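You operate a simulated robot arm through the tools that you are given. There is no shell and no other tool. Be economical: measure what you need, move in short steps, check, and stop when the job is done.

You are at the controls of a simulated robot arm. One attempt, no reset.

JOB
Dose the ticket's three inks into the empty pot and mix it at FAST.
Fine: lid on before mixing; spout parked, mixer off, pot left in the dock. Set down upright: pot. Where these are worked on the way, their far stop is far enough and under half their travel is too little: doser spout.

The check looks at the end state, three seconds after you hand in, the way a careful person would. Anything else that was tipped, shoved, dropped, spilled or broken makes it a failure. A push-on lid holds only when it is set on centred and level and pressed home; a screw cap is set on level and turned clockwise until tight.

ROBOT AND FRAMES
A 6-joint arm with a fingered hand on a trunk, on a base that drives. Base frame: it is fixed to the floor where the robot stands at the start and does not move with it; the origin is under the middle of the robot, x ahead of it, y to its left, z up; the surface under the hand at the start is at about z = 0.8. Lengths are in m, angles in degrees, forces in N, time in s.
With the tool pointing down near the work surface it reaches from about 0.5 to 0.96 m from the robot's upright axis, wherever it stands. Its first joint turns from -166.0 to 166.0 degrees. Places, roughly: blue dose key [0.7, -0.5, 0.8]; clear dose key [0.7, -0.6, 0.8]; dock of the ink mixer [0.7, -0.9, 0.9]; doser spout [0.8, -0.4, 0.9]; drain lever [0.6, 1, 0.9]; fill switch [0.6, 0.8, 0.9]; ink mixer [0.7, -0.9, 0.8]; ink pot [0.75, -1, 0.75]; mixer speed dial [0.6, -0.8, 0.8]; mixer start key [0.6, -0.9, 0.8]; round pad of the ink doser [0.7, -0.4, 0.8]; wash key [0.7, 0.8, 0.8]; yellow dose key [0.7, -0.6, 0.8]; zero key [0.6, 0.4, 0.8]. Payload 5 kg.
Tool frame: the origin (TCP) lies between the finger pads and is the grasp point; the fingertips stand 0.043 m ahead of it; z points along the fingers, y is the line along which they close. The gripper opens to 0.144 m. The gripper's body begins 0.05 m behind the TCP. The gripper is a hand of 5 fingers: y runs from the thumb to the fingers, the wrist lies at [-0.021, -0.133, -0.233] in the tool frame, and closing takes about 1.5 s.
Orientation is that of the tool frame in the base frame, as a unit quaternion [x, y, z, w]. With the fingers straight down and the wrist toward the robot, the tool's x, y and z point along [0, 1, 0], [1, 0, 0] and [0, 0, -1] of the base frame.

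CONTROLS
- The arm moves only by the tool send_rows. Its argument "plan" is a list of rows, each a list of 7 numbers: the shift along the base's x, y, z in m, then the turn, a rotation vector about the base's x, y, z in degrees, then the closure, from 0 (fully open) to 1 (shut). In form: [[dx, dy, dz, wx, wy, wz, grip], ...]. A call has 1 to 20 rows; each row is the pose to reach, as a shift and turn from the pose commanded when the call began. Rows are played at 5 a second. More than 0.05 m and 8.6 degrees between two rows, or a gripper value outside its range, and nothing of the call is played. A pose out of reach is approached as far as the arm can. The call stops where the force on the tool passes 40 N (or 10 N more than at its start, if that is more) or the arm is blocked; 0.2 s more then pass. Each finger travels about 0.072 m/s and halts on what it meets, pressing with about 26 N; the grip force reading is that of the motor and also rises with nothing between the fingers. The clock runs only during rows and for 0.2 s after the last one: add rows that repeat a pose to give the fingers time. It gives the time, the measured TCP pose, the force on the tool (base axes), the opening and the grip force at its end, in the units of the frame above (readings bear some noise), with the torque about the TCP (base axes, N m) and any sound that the robot's microphone picked up.
- Cameras (640 x 400 px; columns grow to the right, rows downward): "scene" is now at [0.0175, 0.1338, 1.5997]; the picture's right is [-0.27, -0.96, 0.00], its down [-0.68, 0.19, -0.70] and it looks along [0.68, -0.19, -0.71] (base axes); focal length 283 px, centre (320, 200). "wrist" rides on the gripper at [0.086, -0.109, -0.168] in the tool frame; the picture's right is [-0.80, 0.28, -0.53], its down [-0.54, -0.73, 0.42] and it looks along [-0.27, 0.63, 0.73] (tool axes); focal length 275 px, centre (320, 200). There is no depth. A picture from a camera that has moved, and an enlarged one, comes with that camera's place and axes in the base frame and with its lens.
- snapshot(camera): a new picture of that camera. The clock stands still meanwhile.
- lift_body(by): slides the trunk up (or, below 0, down) by that many m; the arm and the scene camera ride with it, the base frame stays. It gives what a move gives, with no picture.
- base_move(legs): drives the robot by 1 to 6 legs, each [ahead, left, turn to the left] in m, m and degrees, along the robot's own axes; the way and the turn of a leg run together, so that a leg with both is an arc; at most 1.5 m and 180 degrees a leg. The arm and the cameras ride along, it lands a little off, and it stops where it bumps. It gives what a move gives.
- hand_shape(shape): the hand has 5 fingers and takes this shape, open, in about a second: jaw (thumb against the fingers, like two jaws); tri (thumb and two fingers); tip (a fingertip pinch); poke (one finger out to press); point (the index stretched); flat (the hand flat); cup (the hand cupped); fist (a fist). The gripper value then closes the fingers along that shape, each until it touches; the sizes above hold for jaw. It gives what a move gives, with no picture.
- head_to(pan, tilt): turns the head with the scene camera to pan (to the left, within 155 degrees either way) and tilt (down, from -29 to 69), counted from straight ahead of the robot. It gives what a move gives.
- close_up(camera, box): a new picture of the part [left, top, right, bottom] of that camera's present view, enlarged. The clock stands still meanwhile.
- job_done(): hands the job in; it is judged then, once.

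Work in short steps. Places have to be worked out from the pictures, the camera data and where the tool is seen: move nearer, look again, correct. Check each grasp and each placing, and mend what went wrong. You have 120 turns and 90 pictures in all, those below and enlarged ones among them. Open the gripper and draw the arm clear of the work before you hand the job in, unless the task says otherwise; then end with one line.

The tools are called after "Request:" as name(argument=value, ...) on one line, values as JSON. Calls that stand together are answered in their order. send_rows: Moves the arm, as the interface text tells. Its arguments: {"type":"object","properties":{"plan":{"type":"array","items":{"type":"array","items":{"type":"number"}}}},"required":["plan"]} The other tools are called the same way: lift_body (by) slides the trunk up or down; hand_shape (shape) gives the hand a shape; base_move (legs) drives the base; head_to (pan, tilt) turns the head that bears the scene camera; snapshot (camera) takes a picture; close_up (camera, box) takes an enlarged picture of a part of a camera's view; job_done () hands the job in.

At the start:

```text
time_s: 0.0
tcp_pos: [0.505, -0.1849, 1.2115]
orientation: [0.707, 0.707, 0.0, 0.0]
ft_force: [0.8, 0.4, -0.4]
wrist_torque: [-0.03, -0.02, -0.02]
gripper_width: 0.1436
grip_force: 0.0
shape: jaw
trunk travel left (down, up): [-0.525, 0.065]
robot x, y, heading: [-0.0005, 0.0029, -0.0]
head pan, tilt: [-15.7, 45.3]
```

scene: 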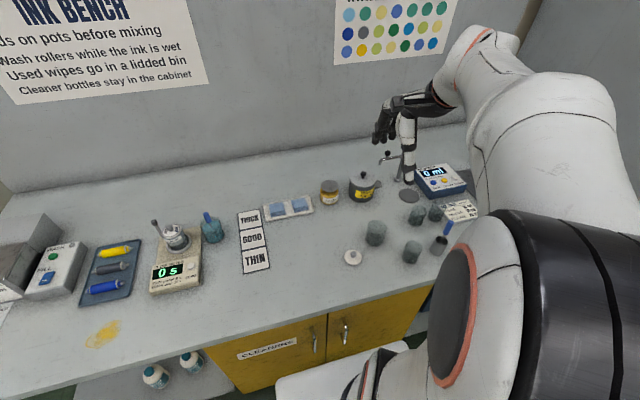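
wrist: 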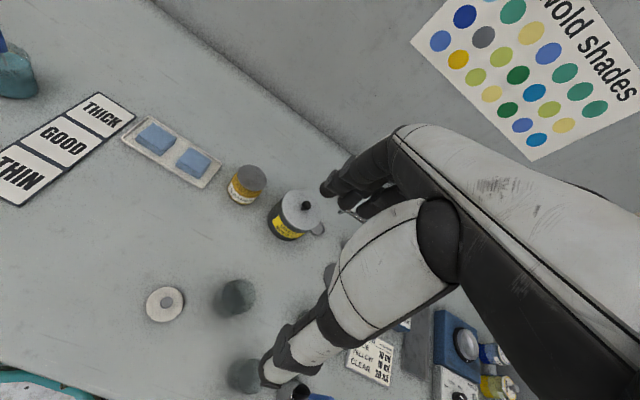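

The bench's right part is hidden by the arm. I turn the head to the right to see the doser and mixer.

Request:
head_to(pan=-50, tilt=42)

Request:
snapshot(camera="scene")

```text
time_s: 1.0
tcp_pos: [0.5053, -0.1853, 1.211]
orientation: [0.708, 0.707, 0.0, 0.0]
ft_force: [0.2, -0.3, -0.2]
wrist_torque: [0.01, 0.01, -0.04]
gripper_width: 0.1435
grip_force: 0.1
shape: jaw
trunk travel left (down, up): [-0.525, 0.065]
robot x, y, heading: [0.0012, 0.0009, -0.2]
head pan, tilt: [-50.0, 42.0]
```

```text
87 pictures are left
camera scene: at [-0.0068, 0.0917, 1.6045], right [-0.77, -0.64, 0.0], down [-0.43, 0.51, -0.74], along [0.48, -0.57, -0.67], focal length 283 px, centre (320, 200)
```

scene: 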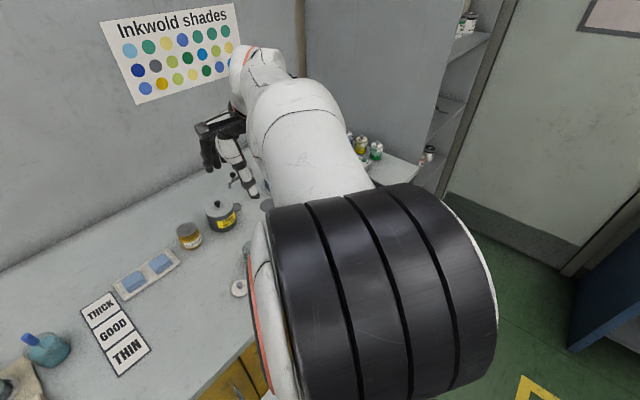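

The arm hides the mixer. I drive the robot to the right so the work lies in front.

Request:
base_move(legs=[[0, -0.65, 0]])

Request:
head_to(pan=-5, tilt=50)

Request:
snapshot(camera="scene")

Request:
snapshot(camera="wrist")

```text
time_s: 4.6
tcp_pos: [0.5037, -0.8251, 1.2119]
orientation: [0.707, 0.707, 0.0, 0.0]
ft_force: [0.0, 0.2, 0.4]
wrist_torque: [0.02, -0.03, 0.02]
gripper_width: 0.1435
grip_force: 0.0
shape: jaw
trunk travel left (down, up): [-0.525, 0.065]
robot x, y, heading: [-0.0029, -0.6408, -0.3]
head pan, tilt: [-50.0, 42.0]
```

```text
time_s: 5.7
tcp_pos: [0.5053, -0.8233, 1.2118]
orientation: [0.708, 0.706, 0.0, -0.001]
ft_force: [0.0, 0.2, -0.7]
wrist_torque: [0.03, 0.01, 0.0]
gripper_width: 0.1435
grip_force: 0.0
shape: jaw
trunk travel left (down, up): [-0.525, 0.065]
robot x, y, heading: [-0.0008, -0.636, -0.1]
head pan, tilt: [-5.0, 50.0]
```

```text
86 pictures are left
camera scene: at [0.016, -0.4889, 1.5932], right [-0.09, -1.0, 0.0], down [-0.76, 0.07, -0.64], along [0.64, -0.06, -0.77], focal length 283 px, centre (320, 200)
```

scene: 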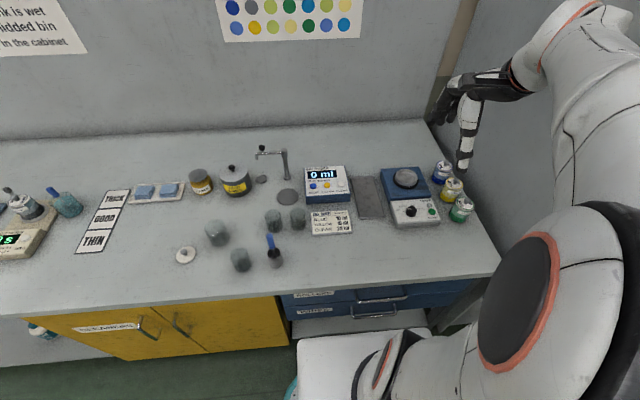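

```text
85 pictures are left
camera wrist: at [0.397, -0.7376, 1.3783], right [0.28, -0.8, 0.53], down [-0.73, -0.54, -0.42], along [0.63, -0.27, -0.73], focal length 275 px, centre (320, 200)
```

wrist: 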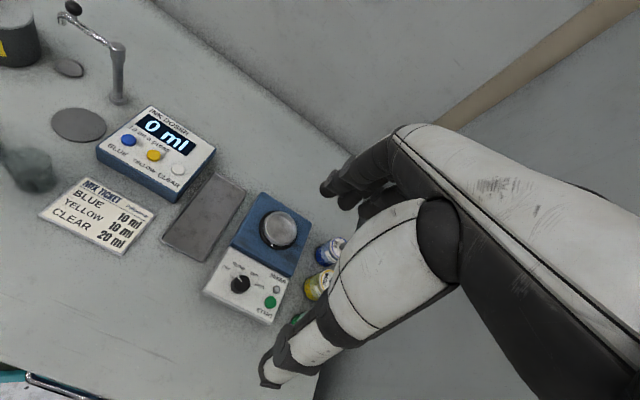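

Now the doser, ticket and mixer are in view. I enlarge them for labels.

Request:
close_up(camera="wrist", box=[20, 80, 330, 340])

Request:
close_up(camera="scene", box=[160, 140, 320, 280])

Request:
close_up(camera="scene", box=[295, 140, 485, 250])

```text
1.54 times, centred on (175, 210) of wrist
camera zoom: at [0.397, -0.7376, 1.3783], right [0.28, -0.8, 0.53], down [-0.73, -0.54, -0.42], along [0.63, -0.27, -0.73], focal length 424 px, centre (543, 185)
```

zoom: 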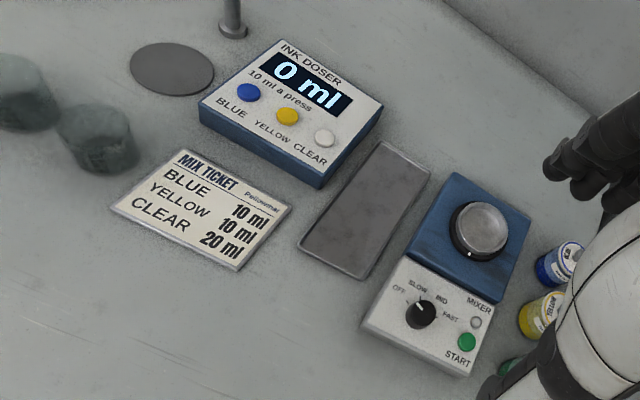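

```text
2.86 times, centred on (240, 210) of scene
camera zoom: at [0.016, -0.4889, 1.5932], right [-0.09, -1.0, 0.0], down [-0.76, 0.07, -0.64], along [0.64, -0.06, -0.77], focal length 808 px, centre (549, 171)
```

zoom: 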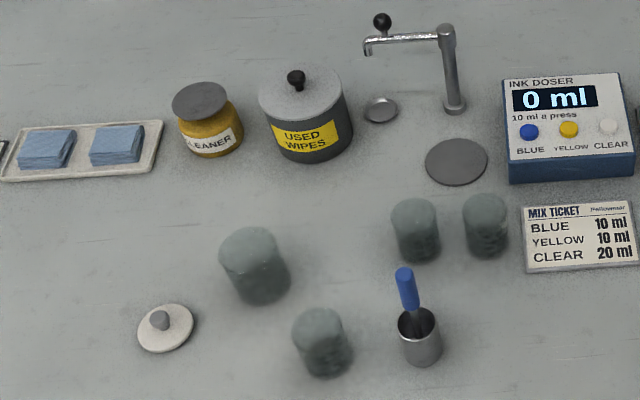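

```text
3.37 times, centred on (390, 195) of scene
camera zoom: at [0.016, -0.4889, 1.5932], right [-0.09, -1.0, 0.0], down [-0.76, 0.07, -0.64], along [0.64, -0.06, -0.77], focal length 953 px, centre (84, 217)
```

zoom: 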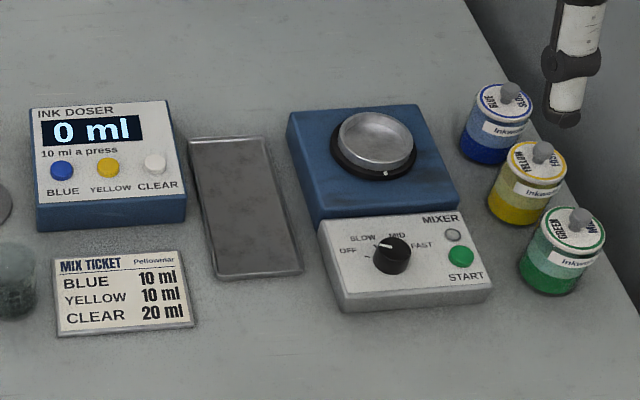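

The loose lid with knob is at the left front; the grey cylinders need a closer look to find the empty pot.

Request:
close_up(camera="scene", box=[200, 200, 312, 274])

Request:
close_up(camera="scene", box=[240, 270, 440, 395])

Request:
close_up(camera="scene", box=[420, 150, 490, 230])

```text
5.41 times, centred on (256, 237) of scene
camera zoom: at [0.016, -0.4889, 1.5932], right [-0.09, -1.0, 0.0], down [-0.76, 0.07, -0.64], along [0.64, -0.06, -0.77], focal length 1529 px, centre (666, 0)
```

zoom: 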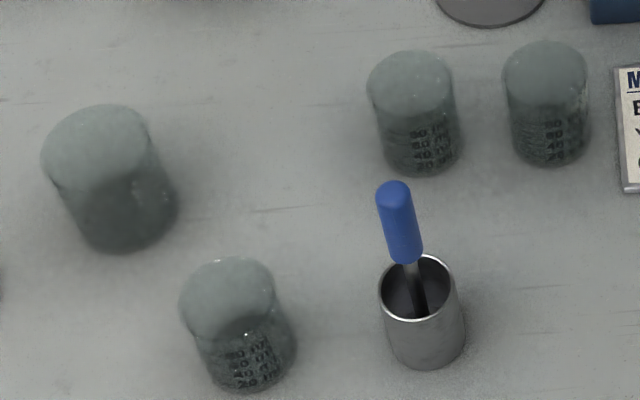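

```text
3.20 times, centred on (340, 332) of scene
camera zoom: at [0.016, -0.4889, 1.5932], right [-0.09, -1.0, 0.0], down [-0.76, 0.07, -0.64], along [0.64, -0.06, -0.77], focal length 905 px, centre (256, -224)
```

zoom: 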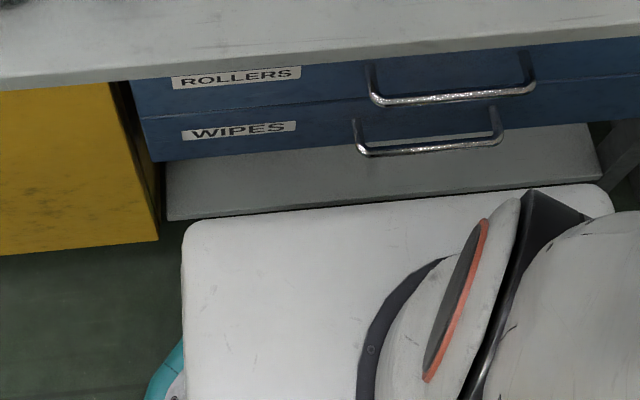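

```text
5.00 times, centred on (455, 190) of scene
camera zoom: at [0.016, -0.4889, 1.5932], right [-0.09, -1.0, 0.0], down [-0.76, 0.07, -0.64], along [0.64, -0.06, -0.77], focal length 1414 px, centre (-355, 250)
```

zoom: 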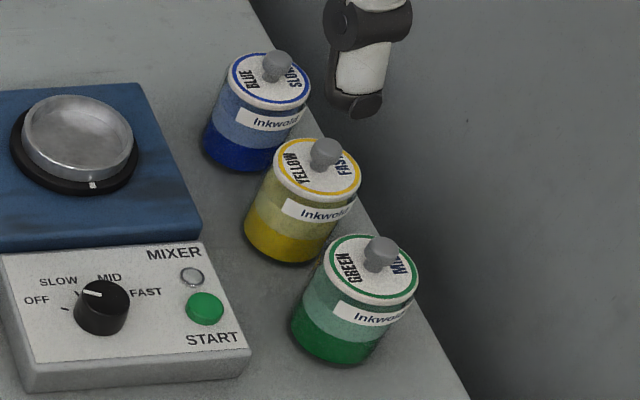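

Three small beakers are graduated; the wide ungraduated glass at about (0.535, -0.21) matches the loose lid's diameter (~0.06 m), so it's the pot. I move the hand over toward it, still high, and look.

Request:
send_rows(plan=[[0, 0.05, 0, 0, 0, 0, 0], [0, 0.1, 0, 0, 0, 0, 0], [0, 0.15, 0, 0, 0, 0, 0], [0, 0.2, 0, 0, 0, 0, 0], [0, 0.25, 0, 0, 0, 0, 0], [0, 0.3, 0, 0, 0, 0, 0], [0, 0.35, 0, 0, 0, 0, 0], [0, 0.4, 0, 0, 0, 0, 0], [0, 0.45, 0, 0, 0, 0, 0], [0, 0.5, 0, 0, 0, 0, 0], [0, 0.54, -0.03, 0, 0, 0, 0], [0.0, 0.58, -0.06, 0, 0, 0, 0], [0.03, 0.612, -0.09, 0, 0, 0, 0], [0.03, 0.612, -0.13, 0, 0, 0, 0], [0.03, 0.612, -0.13, 0, 0, 0, 0]])

Request:
snapshot(camera="wrist")

Request:
snapshot(camera="scene")

```text
refused: row 13 steps farther than a row can; nothing moved
```

```text
78 pictures are left
camera wrist: at [0.397, -0.7376, 1.3783], right [0.28, -0.8, 0.53], down [-0.73, -0.54, -0.42], along [0.63, -0.27, -0.73], focal length 275 px, centre (320, 200)
```

wrist: 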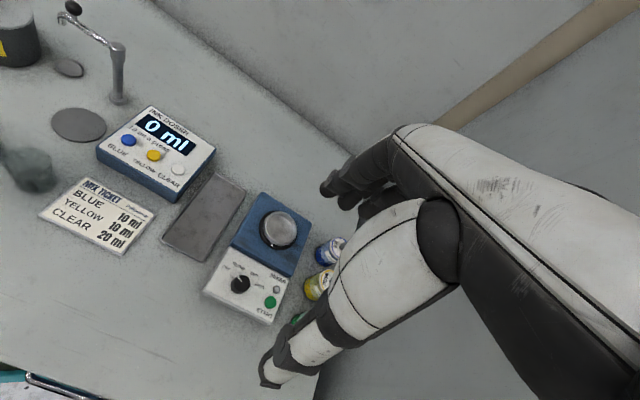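

```text
77 pictures are left
camera scene: at [0.016, -0.4889, 1.5932], right [-0.09, -1.0, 0.0], down [-0.76, 0.07, -0.64], along [0.64, -0.06, -0.77], focal length 283 px, centre (320, 200)
```

scene: 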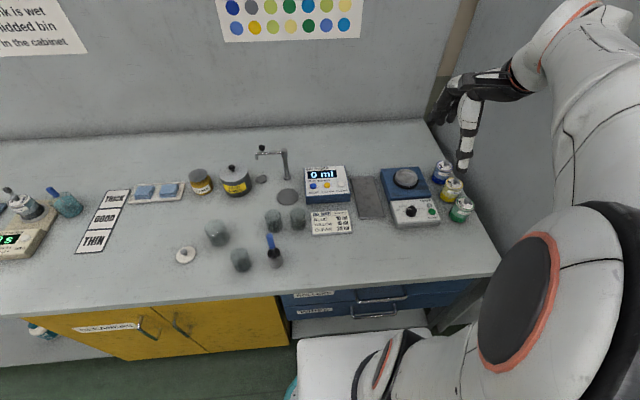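

One step was too long; I resend with shorter steps.

Request:
send_rows(plan=[[0, 0.045, 0, 0, 0, 0, 0], [0, 0.09, 0, 0, 0, 0, 0], [0, 0.135, 0, 0, 0, 0, 0], [0, 0.18, 0, 0, 0, 0, 0], [0, 0.225, 0, 0, 0, 0, 0], [0, 0.27, 0, 0, 0, 0, 0], [0, 0.315, 0, 0, 0, 0, 0], [0, 0.36, 0, 0, 0, 0, 0], [0, 0.405, 0, 0, 0, 0, 0], [0, 0.45, 0, 0, 0, 0, 0], [0, 0.495, 0, 0, 0, 0, 0], [0.01, 0.53, -0.025, 0, 0, 0, 0], [0.02, 0.57, -0.05, 0, 0, 0, 0], [0.03, 0.6, -0.08, 0, 0, 0, 0], [0.03, 0.612, -0.12, 0, 0, 0, 0], [0.03, 0.612, -0.15, 0, 0, 0, 0], [0.03, 0.612, -0.15, 0, 0, 0, 0]])

Request:
snapshot(camera="wrist")

Request:
snapshot(camera="scene")

```text
time_s: 9.3
tcp_pos: [0.5339, -0.2113, 1.06]
orientation: [0.708, 0.706, -0.001, -0.001]
ft_force: [0.5, -0.4, 0.2]
wrist_torque: [-0.01, 0.01, -0.01]
gripper_width: 0.1437
grip_force: 0.1
shape: jaw
trunk travel left (down, up): [-0.525, 0.065]
robot x, y, heading: [-0.0002, -0.6363, -0.2]
head pan, tilt: [-5.0, 50.0]
```

```text
76 pictures are left
camera wrist: at [0.4273, -0.1251, 1.2267], right [0.28, -0.8, 0.53], down [-0.73, -0.54, -0.42], along [0.63, -0.27, -0.73], focal length 275 px, centre (320, 200)
```

wrist: 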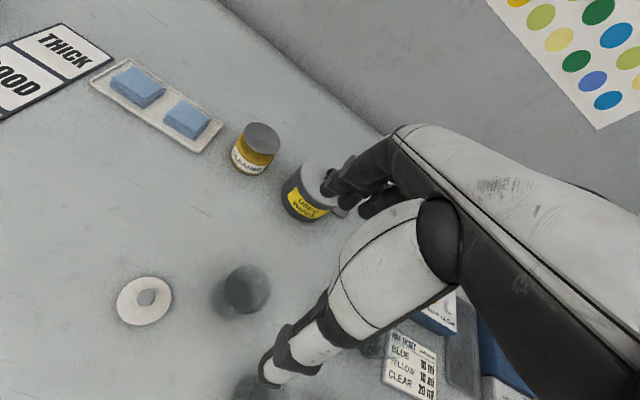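

```text
75 pictures are left
camera scene: at [0.016, -0.4887, 1.5932], right [-0.09, -1.0, 0.0], down [-0.76, 0.07, -0.64], along [0.64, -0.06, -0.77], focal length 283 px, centre (320, 200)
```

scene: 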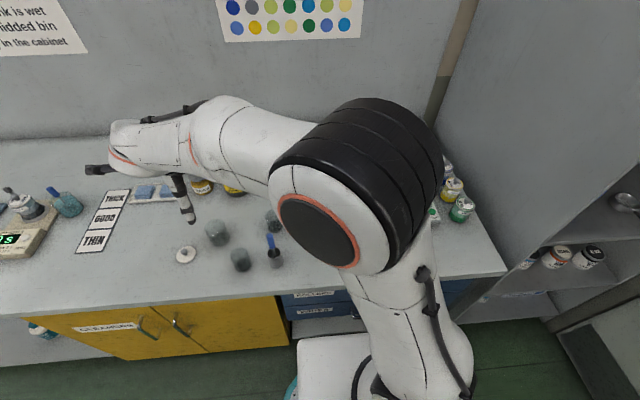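

Both cameras put the pot at about (0.538, -0.207) and the lid at (0.490, -0.110). I descend around the pot with open jaws to TCP z ≈ 0.852.

Request:
send_rows(plan=[[0.004, 0.004, -0.04, 0, 0, 0, 0], [0.004, 0.004, -0.08, 0, 0, 0, 0], [0.004, 0.004, -0.12, 0, 0, 0, 0], [0.004, 0.004, -0.15, 0, 0, 0, 0], [0.004, 0.004, -0.17, 0, 0, 0, 0], [0.004, 0.004, -0.19, 0, 0, 0, 0], [0.004, 0.004, -0.207, 0, 0, 0, 0], [0.004, 0.004, -0.207, 0, 0, 0, 0]])

Request:
snapshot(camera="wrist")

Request:
close_up(camera="scene", box=[140, 160, 300, 260])

```text
time_s: 11.1
tcp_pos: [0.538, -0.2055, 0.8532]
orientation: [0.708, 0.706, 0.001, 0.0]
ft_force: [0.4, -0.3, -0.1]
wrist_torque: [-0.05, 0.02, -0.02]
gripper_width: 0.1436
grip_force: 0.0
shape: jaw
trunk travel left (down, up): [-0.525, 0.065]
robot x, y, heading: [0.0024, -0.6391, -0.1]
head pan, tilt: [-5.0, 50.0]
```

```text
74 pictures are left
camera wrist: at [0.4293, -0.1206, 1.0203], right [0.28, -0.8, 0.53], down [-0.73, -0.54, -0.42], along [0.63, -0.27, -0.73], focal length 275 px, centre (320, 200)
```

wrist: 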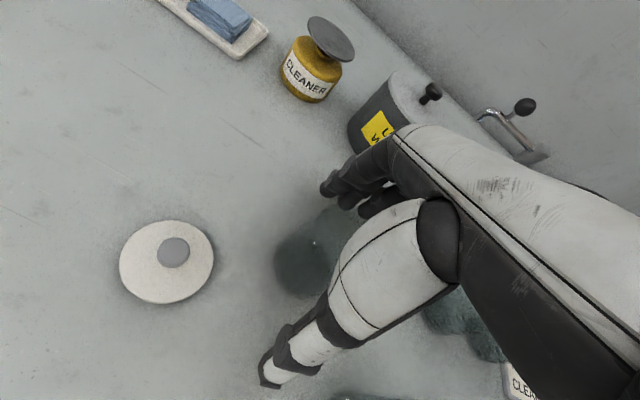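

```text
4.00 times, centred on (220, 210) of scene
camera zoom: at [0.0161, -0.4886, 1.5932], right [-0.09, -1.0, 0.0], down [-0.76, 0.07, -0.64], along [0.64, -0.06, -0.77], focal length 1132 px, centre (720, 160)
```

zoom: 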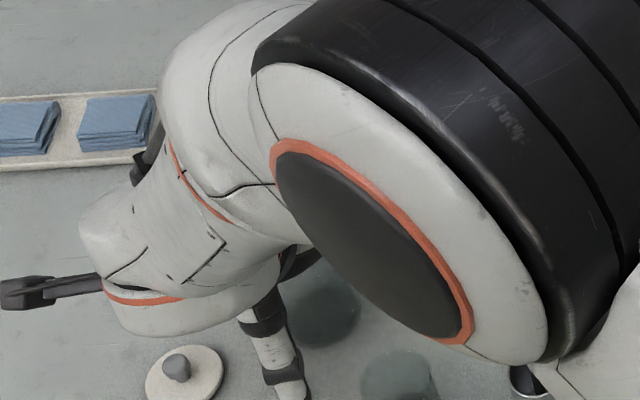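

The pot may be slightly offset to the left in the wrist view; I zoom in to check.

Request:
close_up(camera="wrist", box=[230, 170, 420, 310])

```text
2.86 times, centred on (325, 240) of wrist
camera zoom: at [0.4293, -0.1206, 1.0203], right [0.28, -0.8, 0.53], down [-0.73, -0.54, -0.42], along [0.63, -0.27, -0.73], focal length 786 px, centre (306, 86)
```

zoom: 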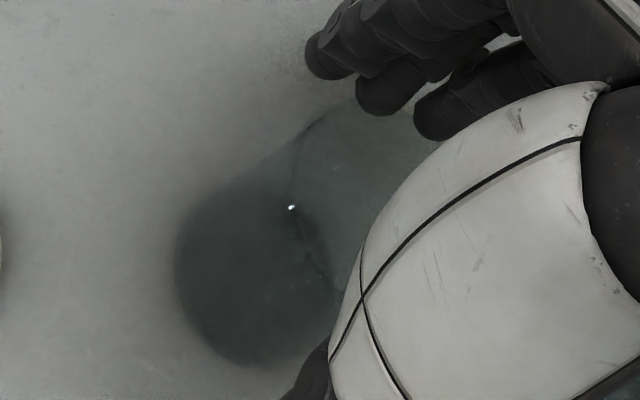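

The pot's base lies at about (0.54, -0.21): well centred. I close the hand.

Request:
send_rows(plan=[[0, 0, 0, 0, 0, 0, 0.3], [0, 0, 0, 0, 0, 0, 0.5], [0, 0, 0, 0, 0, 0, 0.7], [0, 0, 0, 0, 0, 0, 0.8], [0, 0, 0, 0, 0, 0, 0.8], [0, 0, 0, 0, 0, 0, 0.8], [0, 0, 0, 0, 0, 0, 0.8], [0, 0, 0, 0, 0, 0, 0.8], [0, 0, 0, 0, 0, 0, 0.8]])

Request:
close_up(camera="wrist", box=[200, 150, 440, 330])

```text
time_s: 13.1
tcp_pos: [0.5374, -0.2067, 0.8536]
orientation: [0.707, 0.707, 0.0, -0.001]
ft_force: [0.2, 0.8, -1.2]
wrist_torque: [-0.02, 0.03, -0.02]
gripper_width: 0.0528
grip_force: 25.9
shape: jaw
trunk travel left (down, up): [-0.525, 0.065]
robot x, y, heading: [-0.0023, -0.6388, -0.1]
head pan, tilt: [-5.0, 50.0]
```

```text
2.22 times, centred on (320, 240) of wrist
camera zoom: at [0.4293, -0.1208, 1.0204], right [0.28, -0.8, 0.53], down [-0.73, -0.54, -0.42], along [0.63, -0.27, -0.73], focal length 612 px, centre (320, 111)
```

zoom: 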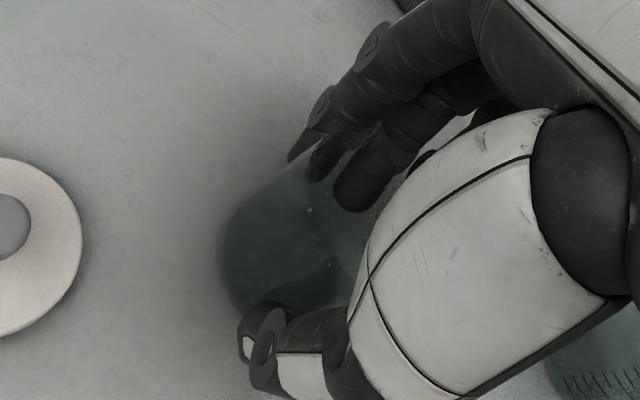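

Gripped at 53 mm width. I lift and carry it to above the round pad (about 0.706, -0.429), staying high first.

Request:
send_rows(plan=[[0, 0, 0.02, 0, 0, 0, 0.8], [0, 0, 0.05, 0, 0, 0, 0.8], [0, 0, 0.09, 0, 0, 0, 0.8], [0, 0, 0.13, 0, 0, 0, 0.8], [0, -0.04, 0.15, 0, 0, 0, 0.8], [0.01, -0.08, 0.15, 0, 0, 0, 0.8], [0.03, -0.12, 0.15, 0, 0, 0, 0.8], [0.05, -0.16, 0.15, 0, 0, 0, 0.8], [0.07, -0.2, 0.15, 0, 0, 0, 0.8], [0.1, -0.222, 0.15, 0, 0, 0, 0.8], [0.1, -0.222, 0.15, 0, 0, 0, 0.8]])

Request:
snapshot(camera="wrist")

Request:
snapshot(camera="scene")

```text
time_s: 15.5
tcp_pos: [0.6394, -0.4295, 1.0035]
orientation: [0.708, 0.706, 0.001, 0.0]
ft_force: [-0.4, -0.5, -0.9]
wrist_torque: [0.05, 0.02, -0.01]
gripper_width: 0.0528
grip_force: 26.0
shape: jaw
trunk travel left (down, up): [-0.525, 0.065]
robot x, y, heading: [-0.0016, -0.6416, -0.1]
head pan, tilt: [-5.0, 50.0]
```

```text
70 pictures are left
camera wrist: at [0.5325, -0.3427, 1.1707], right [0.28, -0.8, 0.53], down [-0.73, -0.54, -0.42], along [0.63, -0.27, -0.73], focal length 275 px, centre (320, 200)
```

wrist: 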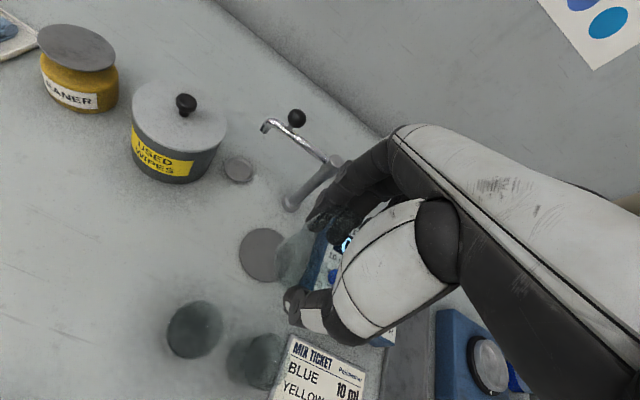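

```text
69 pictures are left
camera scene: at [0.0163, -0.4888, 1.5932], right [-0.09, -1.0, 0.0], down [-0.76, 0.07, -0.64], along [0.64, -0.06, -0.77], focal length 283 px, centre (320, 200)
```

scene: 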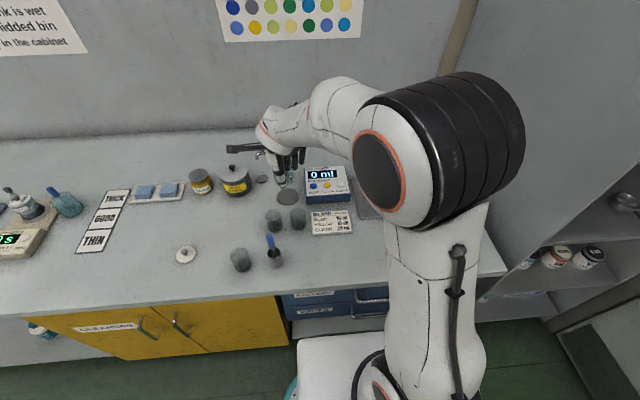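

Pad centre refined to (0.704, -0.428); spout post at (0.811, -0.43), its knob at about (0.80, -0.356, 0.96). I move over the pad and lower gently.

Request:
send_rows(plan=[[0.03, 0.001, 0, 0, 0, 0, 0.8], [0.065, 0.001, -0.02, 0, 0, 0, 0.8], [0.065, 0.001, -0.05, 0, 0, 0, 0.8], [0.065, 0.001, -0.08, 0, 0, 0, 0.8], [0.065, 0.001, -0.11, 0, 0, 0, 0.8], [0.065, 0.001, -0.13, 0, 0, 0, 0.8], [0.065, 0.001, -0.138, 0, 0, 0, 0.8], [0.065, 0.001, -0.142, 0, 0, 0, 0.8], [0.065, 0.001, -0.142, 0, 0, 0, 0.8]])

Request:
snapshot(camera="wrist")

Request:
close_up(camera="scene", box=[230, 130, 350, 220])

```text
time_s: 17.5
tcp_pos: [0.7043, -0.4289, 0.8629]
orientation: [0.707, 0.707, 0.0, 0.0]
ft_force: [0.2, -0.9, -0.7]
wrist_torque: [0.0, 0.0, -0.02]
gripper_width: 0.0522
grip_force: 25.9
shape: jaw
trunk travel left (down, up): [-0.525, 0.065]
robot x, y, heading: [-0.0001, -0.6391, -0.1]
head pan, tilt: [-5.0, 50.0]
```

```text
68 pictures are left
camera wrist: at [0.5961, -0.3431, 1.0285], right [0.28, -0.8, 0.53], down [-0.73, -0.54, -0.42], along [0.63, -0.27, -0.73], focal length 275 px, centre (320, 200)
```

wrist: 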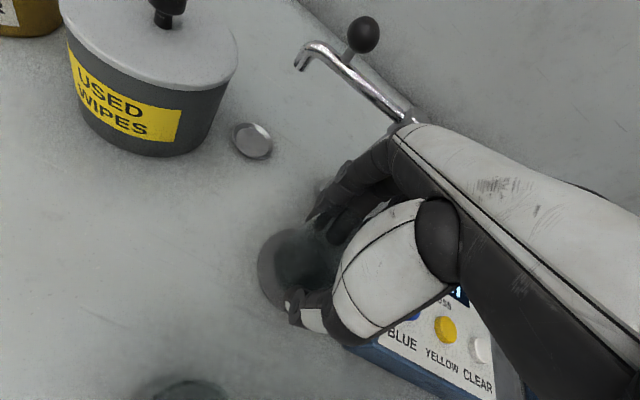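

```text
4.44 times, centred on (290, 175) of scene
camera zoom: at [0.0161, -0.4887, 1.5932], right [-0.09, -1.0, 0.0], down [-0.76, 0.07, -0.64], along [0.64, -0.06, -0.77], focal length 1257 px, centre (453, 311)
```

zoom: 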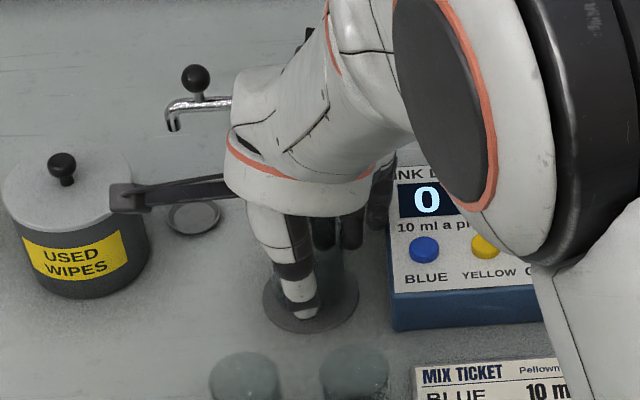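

Pot is over the pad with no contact yet. I lower in millimetre steps until the force shows contact.

Request:
send_rows(plan=[[0, 0, -0.003, 0, 0, 0, 0.8], [0, 0, -0.005, 0, 0, 0, 0.8], [0, 0, -0.006, 0, 0, 0, 0.8], [0, 0, -0.006, 0, 0, 0, 0.8]])

```text
time_s: 18.5
tcp_pos: [0.7026, -0.4289, 0.8572]
orientation: [0.708, 0.706, 0.0, 0.0]
ft_force: [0.0, 0.5, 5.3]
wrist_torque: [-0.05, -0.16, 0.05]
gripper_width: 0.0527
grip_force: 26.1
shape: jaw
trunk travel left (down, up): [-0.525, 0.065]
robot x, y, heading: [-0.0041, -0.6399, -0.2]
head pan, tilt: [-5.0, 50.0]
```

Contact (5 N). I open partially, so the far fingers stay clear of the post, and rise straight up.

Request:
send_rows(plan=[[0, 0, 0, 0, 0, 0, 0.55], [0, 0, 0, 0, 0, 0, 0.4], [0, 0, 0, 0, 0, 0, 0.38], [0, 0, 0, 0, 0, 0, 0.38], [0, 0, 0.03, 0, 0, 0, 0.38], [0, 0, 0.06, 0, 0, 0, 0.38], [0, 0, 0.1, 0, 0, 0, 0.38], [-0.03, 0, 0.13, 0, 0, 0, 0.38], [-0.07, 0, 0.15, 0, 0, 0, 0.38], [-0.11, 0.02, 0.16, 0, 0, 0, 0.38], [-0.15, 0.03, 0.17, 0, 0, 0, 0.38], [-0.15, 0.03, 0.17, 0, 0, 0, 0.38]])

Request:
snapshot(camera="wrist")

Request:
close_up(camera="scene", box=[220, 120, 360, 220])

```text
time_s: 21.1
tcp_pos: [0.552, -0.399, 1.0289]
orientation: [0.708, 0.707, -0.001, 0.001]
ft_force: [-0.3, 0.7, 0.7]
wrist_torque: [-0.01, -0.04, -0.04]
gripper_width: 0.0888
grip_force: 0.2
shape: jaw
trunk travel left (down, up): [-0.525, 0.065]
robot x, y, heading: [-0.002, -0.6391, -0.0]
head pan, tilt: [-5.0, 50.0]
```

```text
66 pictures are left
camera wrist: at [0.4456, -0.3128, 1.1951], right [0.28, -0.8, 0.53], down [-0.73, -0.54, -0.42], along [0.63, -0.27, -0.73], focal length 275 px, centre (320, 200)
```

wrist: 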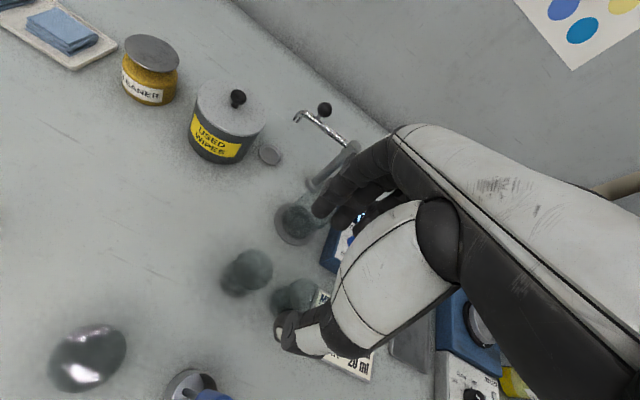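

```text
4.00 times, centred on (290, 170) of scene
camera zoom: at [0.0156, -0.4889, 1.5932], right [-0.09, -1.0, 0.0], down [-0.76, 0.07, -0.64], along [0.64, -0.06, -0.77], focal length 1132 px, centre (440, 320)
```

zoom: 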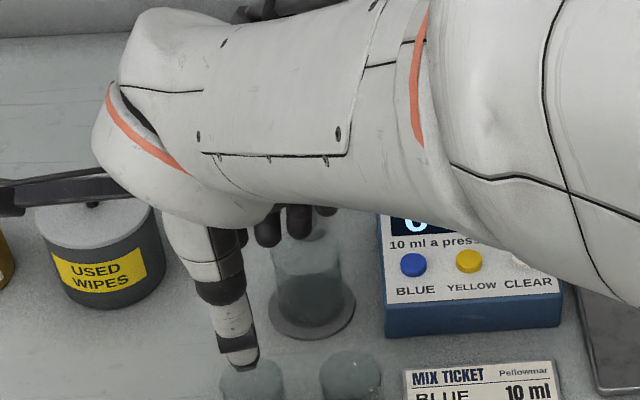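

Pot stands centred on the pad. I change to the poke shape to swing the spout and press keys, and look at where the finger is.

Request:
hand_shape(shape="poke")

Request:
snapshot(camera="wrist")

Request:
close_up(camera="scene", box=[220, 120, 380, 240])

```text
time_s: 22.0
tcp_pos: [0.5539, -0.3996, 1.0276]
orientation: [0.708, 0.706, 0.0, 0.0]
ft_force: [0.0, 0.2, -0.3]
wrist_torque: [0.03, 0.0, 0.0]
gripper_width: 0.0003
grip_force: 0.0
shape: poke
trunk travel left (down, up): [-0.525, 0.065]
robot x, y, heading: [-0.001, -0.6369, -0.1]
head pan, tilt: [-5.0, 50.0]
```

```text
64 pictures are left
camera wrist: at [0.4461, -0.3128, 1.1951], right [0.28, -0.8, 0.53], down [-0.73, -0.54, -0.42], along [0.63, -0.27, -0.73], focal length 275 px, centre (320, 200)
```

wrist: 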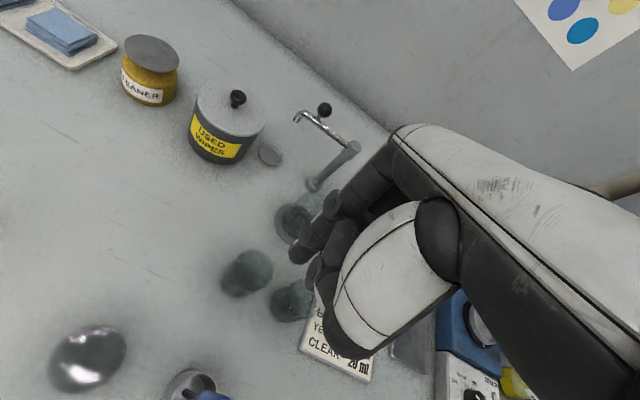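

```text
3.33 times, centred on (300, 180) of scene
camera zoom: at [0.016, -0.4888, 1.5932], right [-0.09, -1.0, 0.0], down [-0.76, 0.07, -0.64], along [0.64, -0.06, -0.77], focal length 943 px, centre (387, 267)
```

zoom: 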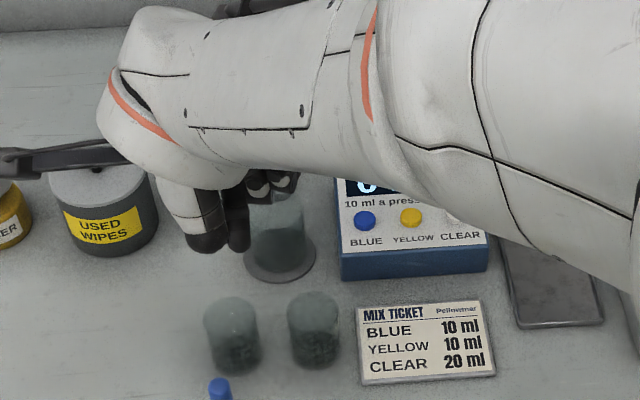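

I zoom on the hand to locate the poking fingertip.

Request:
close_up(camera="wrist", box=[240, 160, 440, 360])

Request:
close_up(camera="scene", box=[240, 160, 312, 210])

```text
2.00 times, centred on (340, 260) of wrist
camera zoom: at [0.4461, -0.3128, 1.1951], right [0.28, -0.8, 0.53], down [-0.73, -0.54, -0.42], along [0.63, -0.27, -0.73], focal length 551 px, centre (280, 80)
```

zoom: 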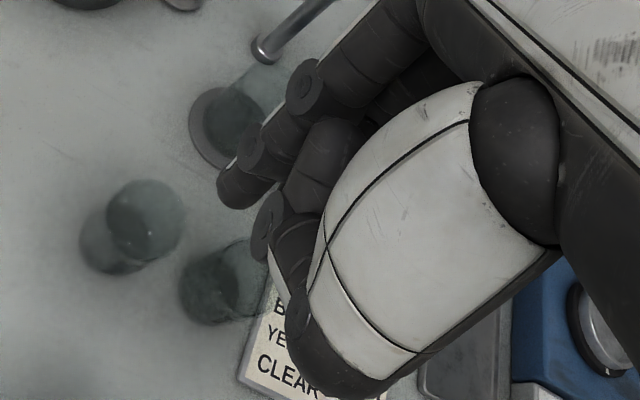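

```text
8.00 times, centred on (276, 185) of scene
camera zoom: at [0.016, -0.4888, 1.5932], right [-0.09, -1.0, 0.0], down [-0.76, 0.07, -0.64], along [0.64, -0.06, -0.77], focal length 2263 px, centre (672, 320)
```

zoom: 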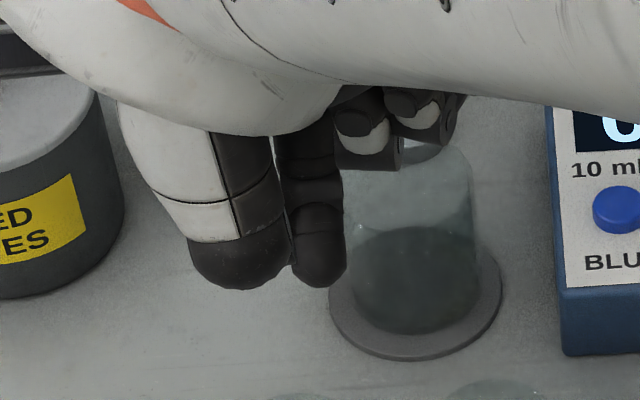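

The index tip is about 43 mm below the TCP, on its axis; the other fingers are folded higher. I move over and behind the spout arm (x≈0.84, y≈-0.385) up high.

Request:
send_rows(plan=[[0, 0, 0.035, 0, 0, 0, 0], [0.045, 0.002, 0.035, 0, 0, 0, 0], [0.09, 0.005, 0.035, 0, 0, 0, 0], [0.135, 0.008, 0.035, 0, 0, 0, 0], [0.18, 0.01, 0.035, 0, 0, 0, 0], [0.225, 0.012, 0.035, 0, 0, 0, 0], [0.26, 0.014, 0.035, 0, 0, 0, 0], [0.29, 0.015, 0.035, 0, 0, 0, 0], [0.29, 0.015, 0.01, 0, 0, 0, 0], [0.29, 0.015, 0.01, 0, 0, 0, 0]])

Request:
snapshot(camera="wrist")

Request:
close_up(camera="scene", box=[220, 110, 350, 210])

```text
time_s: 24.2
tcp_pos: [0.8432, -0.3829, 1.0362]
orientation: [0.708, 0.706, 0.0, -0.001]
ft_force: [-0.3, -0.2, -0.3]
wrist_torque: [0.01, 0.01, 0.01]
gripper_width: 0.0
grip_force: 0.0
shape: poke
trunk travel left (down, up): [-0.525, 0.065]
robot x, y, heading: [0.0013, -0.6355, -0.1]
head pan, tilt: [-5.0, 50.0]
```

```text
60 pictures are left
camera wrist: at [0.7363, -0.2966, 1.203], right [0.28, -0.8, 0.53], down [-0.73, -0.54, -0.42], along [0.63, -0.27, -0.73], focal length 275 px, centre (320, 200)
```

wrist: 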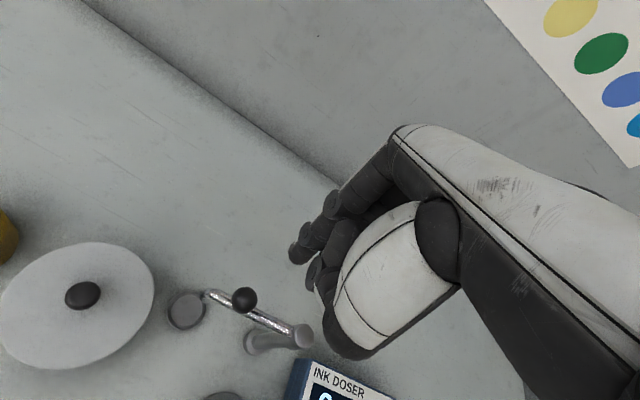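

```text
4.00 times, centred on (285, 160) of scene
camera zoom: at [0.0161, -0.4887, 1.5932], right [-0.09, -1.0, 0.0], down [-0.76, 0.07, -0.64], along [0.64, -0.06, -0.77], focal length 1132 px, centre (460, 360)
```

zoom: 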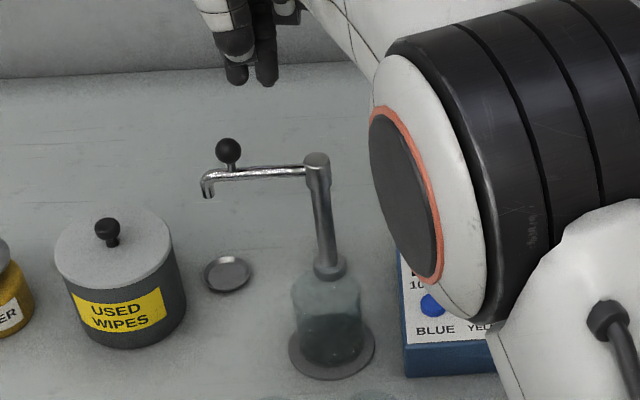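

The view is clear: post at (0.806, -0.43), arm at z≈0.93, knob at (0.803, -0.354). I lower the finger behind the arm and sweep it around counter-clockwise.

Request:
send_rows(plan=[[0, 0, -0.035, 0, 0, 0, 0], [0, 0, -0.07, 0, 0, 0, 0], [-0.0064, -0.005, -0.07, 0, 0, 0, 0], [-0.0135, -0.002, -0.07, 0, 0, 0, 0], [-0.0201, -0.0001, -0.07, 0, 0, 0, 0], [-0.0265, 0.0015, -0.07, 0, 0, 0, 0], [-0.0328, 0.0027, -0.07, 0, 0, 0, 0], [-0.0395, 0.0025, -0.07, 0, 0, 0, 0], [-0.0459, 0.0021, -0.07, 0, 0, 0, 0], [-0.052, 0.0005, -0.07, 0, 0, 0, 0], [-0.0583, -0.0018, -0.07, 0, 0, 0, 0], [-0.064, -0.005, -0.07, 0, 0, 0, 0], [-0.0693, -0.0088, -0.07, 0, 0, 0, 0]])

Request:
close_up(camera="scene", box=[220, 110, 350, 210])

Request:
snapshot(camera="wrist")

```text
time_s: 27.0
tcp_pos: [0.7736, -0.392, 0.9674]
orientation: [0.708, 0.706, 0.0, -0.001]
ft_force: [0.7, -0.1, 0.7]
wrist_torque: [0.01, 0.01, -0.01]
gripper_width: 0.0
grip_force: 0.0
shape: poke
trunk travel left (down, up): [-0.525, 0.065]
robot x, y, heading: [0.0007, -0.6374, 0.0]
head pan, tilt: [-5.0, 50.0]
```

```text
4.00 times, centred on (285, 160) of scene
camera zoom: at [0.016, -0.4888, 1.5932], right [-0.09, -1.0, 0.0], down [-0.76, 0.07, -0.64], along [0.64, -0.06, -0.77], focal length 1132 px, centre (460, 360)
```

zoom: 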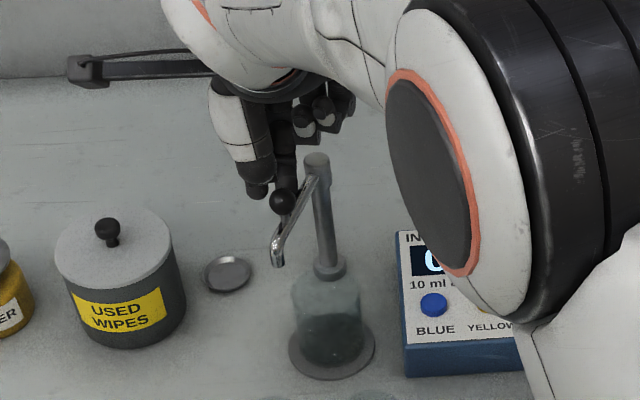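

```text
57 pictures are left
camera wrist: at [0.6668, -0.3058, 1.1335], right [0.28, -0.8, 0.53], down [-0.73, -0.54, -0.42], along [0.63, -0.27, -0.73], focal length 275 px, centre (320, 200)
```

wrist: 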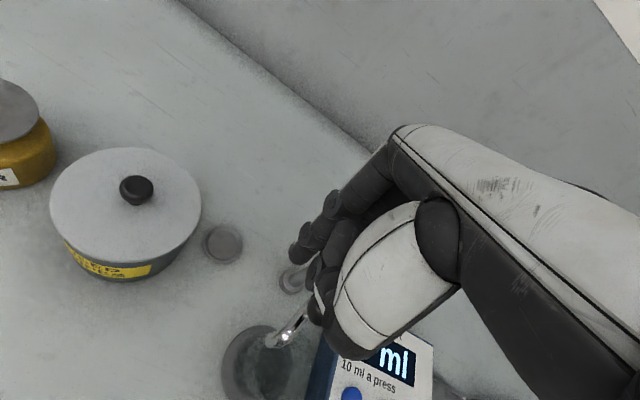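

The spout swings smoothly, now about two-thirds over. I continue toward its far stop.

Request:
send_rows(plan=[[-0.005, -0.005, 0, 0, 0, 0, 0], [-0.0089, -0.0096, 0, 0, 0, 0, 0], [-0.0112, -0.0134, 0, 0, 0, 0, 0], [-0.0132, -0.0172, 0, 0, 0, 0, 0], [-0.0149, -0.0212, 0, 0, 0, 0, 0], [-0.0149, -0.0212, 0, 0, 0, 0, 0]])

Request:
close_up(camera="scene", box=[220, 110, 350, 210])

```text
time_s: 28.4
tcp_pos: [0.7613, -0.4081, 0.9703]
orientation: [0.706, 0.709, 0.003, 0.002]
ft_force: [4.6, 31.5, 15.1]
wrist_torque: [1.01, -0.21, 0.17]
gripper_width: 0.0001
grip_force: 0.1
shape: poke
trunk travel left (down, up): [-0.525, 0.065]
robot x, y, heading: [-0.0011, -0.6369, 0.1]
head pan, tilt: [-5.0, 50.0]
```

```text
4.00 times, centred on (285, 160) of scene
camera zoom: at [0.0149, -0.4855, 1.5932], right [-0.09, -1.0, 0.0], down [-0.76, 0.07, -0.64], along [0.64, -0.06, -0.77], focal length 1132 px, centre (460, 360)
```

zoom: 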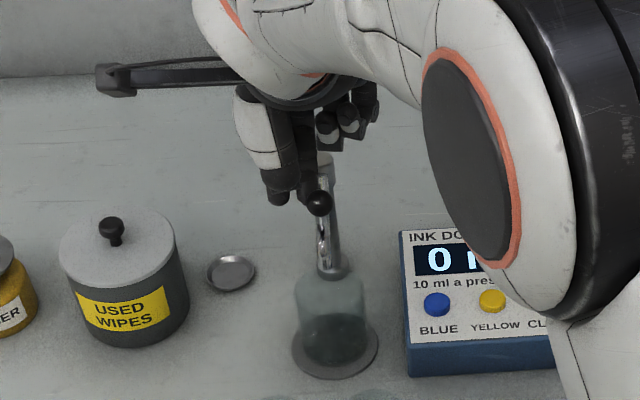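

The spout hit its far stop (31 N) over the pot. I back off, rise, and go above the blue key (0.708, -0.527).

Request:
send_rows(plan=[[0, 0.03, 0.0, 0, 0, 0, 0], [0, 0.04, 0.03, 0, 0, 0, 0], [0, 0.04, 0.07, 0, 0, 0, 0], [0, 0.02, 0.085, 0, 0, 0, 0], [-0.02, -0.02, 0.085, 0, 0, 0, 0], [-0.04, -0.06, 0.085, 0, 0, 0, 0], [-0.053, -0.1, 0.085, 0, 0, 0, 0], [-0.053, -0.119, 0.045, 0, 0, 0, 0], [-0.053, -0.119, 0.0, 0, 0, 0, 0], [-0.053, -0.119, -0.05, 0, 0, 0, 0], [-0.053, -0.119, -0.05, 0, 0, 0, 0]])

Request:
close_up(camera="scene", box=[250, 120, 370, 210])

Request:
snapshot(camera="wrist")

```text
time_s: 30.8
tcp_pos: [0.706, -0.5328, 0.9169]
orientation: [0.708, 0.706, 0.0, 0.001]
ft_force: [0.0, -0.4, 0.1]
wrist_torque: [0.01, 0.01, -0.01]
gripper_width: 0.0
grip_force: 0.1
shape: poke
trunk travel left (down, up): [-0.525, 0.065]
robot x, y, heading: [0.0017, -0.6367, 0.0]
head pan, tilt: [-5.0, 50.0]
```

```text
4.44 times, centred on (310, 165) of scene
camera zoom: at [0.0164, -0.4888, 1.5932], right [-0.09, -1.0, 0.0], down [-0.76, 0.07, -0.64], along [0.64, -0.06, -0.77], focal length 1257 px, centre (364, 356)
```

zoom: 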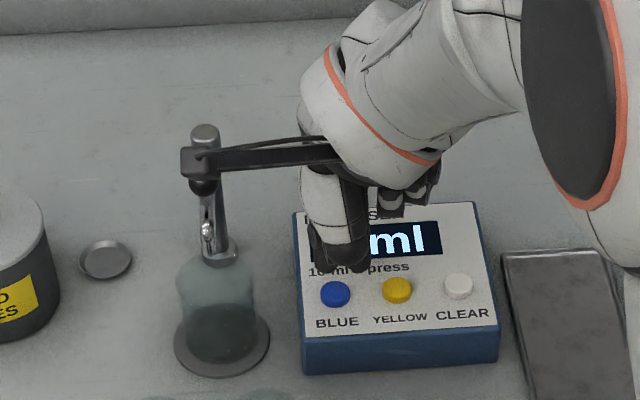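

```text
54 pictures are left
camera wrist: at [0.5986, -0.4467, 1.0833], right [0.28, -0.8, 0.53], down [-0.73, -0.54, -0.42], along [0.63, -0.27, -0.73], focal length 275 px, centre (320, 200)
```

wrist: 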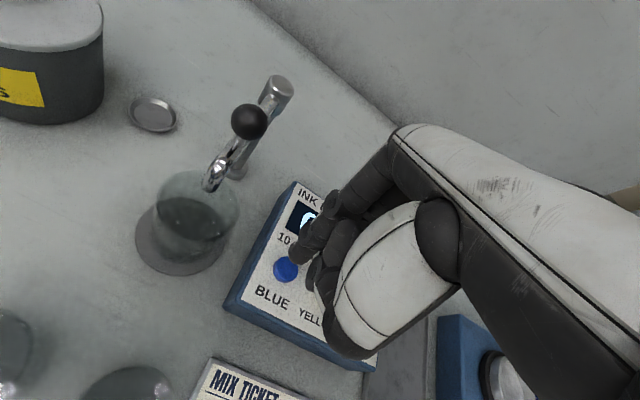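

Fingertip location is ambiguous between the cameras; I zoom in both for a proper triangulation.

Request:
close_up(camera="wrist", box=[260, 170, 380, 290])

Request:
close_up(camera="scene", box=[290, 145, 360, 195])

```text
3.33 times, centred on (320, 230) of wrist
camera zoom: at [0.5986, -0.4467, 1.0833], right [0.28, -0.8, 0.53], down [-0.73, -0.54, -0.42], along [0.63, -0.27, -0.73], focal length 918 px, centre (320, 100)
```

zoom: 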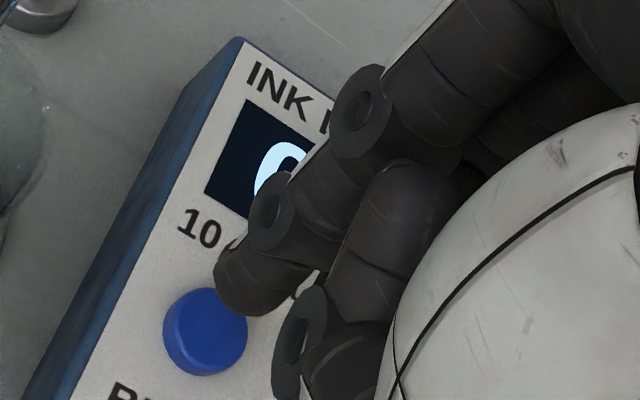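

```text
8.00 times, centred on (325, 170) of scene
camera zoom: at [0.0164, -0.4888, 1.5932], right [-0.09, -1.0, 0.0], down [-0.76, 0.07, -0.64], along [0.64, -0.06, -0.77], focal length 2263 px, centre (280, 440)
```

zoom: 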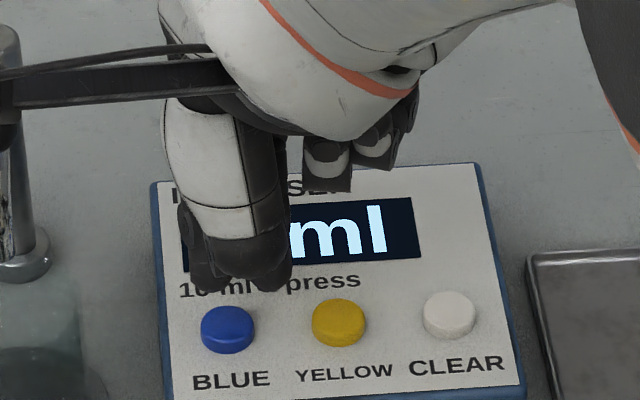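

In poke, two digits sit at similar height straddling the TCP. I try the "point" shape (index stretched) instead, after rising a bit.

Request:
send_rows(plan=[[0, 0, 0.04, 0, 0, 0, 0], [0, 0, 0.06, 0, 0, 0, 0]])

Request:
hand_shape(shape="point")

Request:
close_up(camera="wrist", box=[230, 150, 390, 290])

Request:
close_up(camera="scene", box=[280, 130, 370, 195])

```text
time_s: 31.4
tcp_pos: [0.7066, -0.5317, 0.9775]
orientation: [0.708, 0.706, -0.001, 0.0]
ft_force: [-0.2, -1.0, 0.4]
wrist_torque: [0.04, 0.0, 0.02]
gripper_width: 0.0
grip_force: 0.0
shape: poke
trunk travel left (down, up): [-0.525, 0.065]
robot x, y, heading: [0.0006, -0.6385, -0.2]
head pan, tilt: [-5.0, 50.0]
```

```text
time_s: 32.3
tcp_pos: [0.7064, -0.5332, 0.9768]
orientation: [0.707, 0.707, 0.0, 0.0]
ft_force: [-0.1, 0.1, 0.4]
wrist_torque: [-0.02, 0.01, 0.0]
gripper_width: 0.0
grip_force: 0.0
shape: point
trunk travel left (down, up): [-0.525, 0.065]
robot x, y, heading: [-0.0003, -0.6364, 0.0]
head pan, tilt: [-5.0, 50.0]
```

```text
2.86 times, centred on (310, 220) of wrist
camera zoom: at [0.5992, -0.4464, 1.1435], right [0.28, -0.8, 0.53], down [-0.73, -0.54, -0.42], along [0.63, -0.27, -0.73], focal length 786 px, centre (349, 143)
```

zoom: 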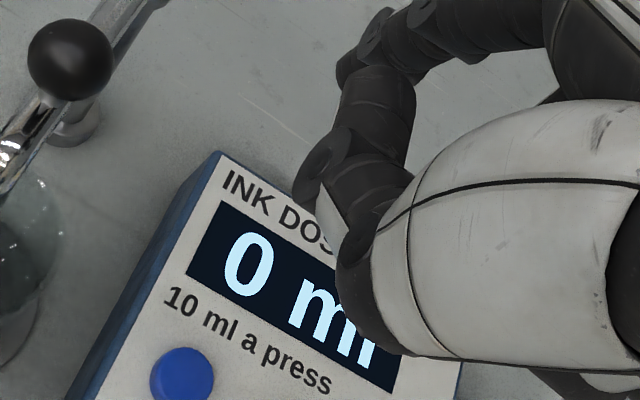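

```text
6.15 times, centred on (325, 162) of scene
camera zoom: at [0.016, -0.4888, 1.5932], right [-0.09, -1.0, 0.0], down [-0.76, 0.07, -0.64], along [0.64, -0.06, -0.77], focal length 1741 px, centre (289, 431)
```

zoom: 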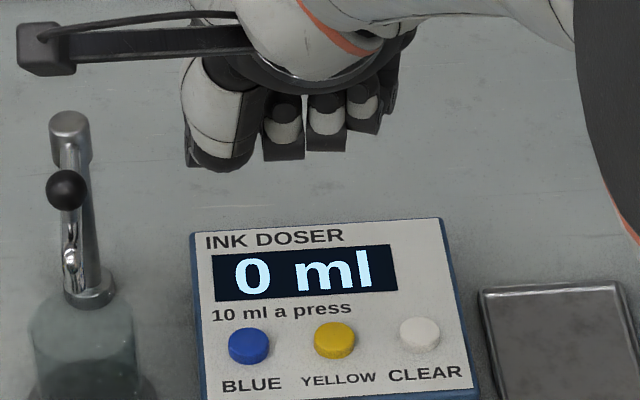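

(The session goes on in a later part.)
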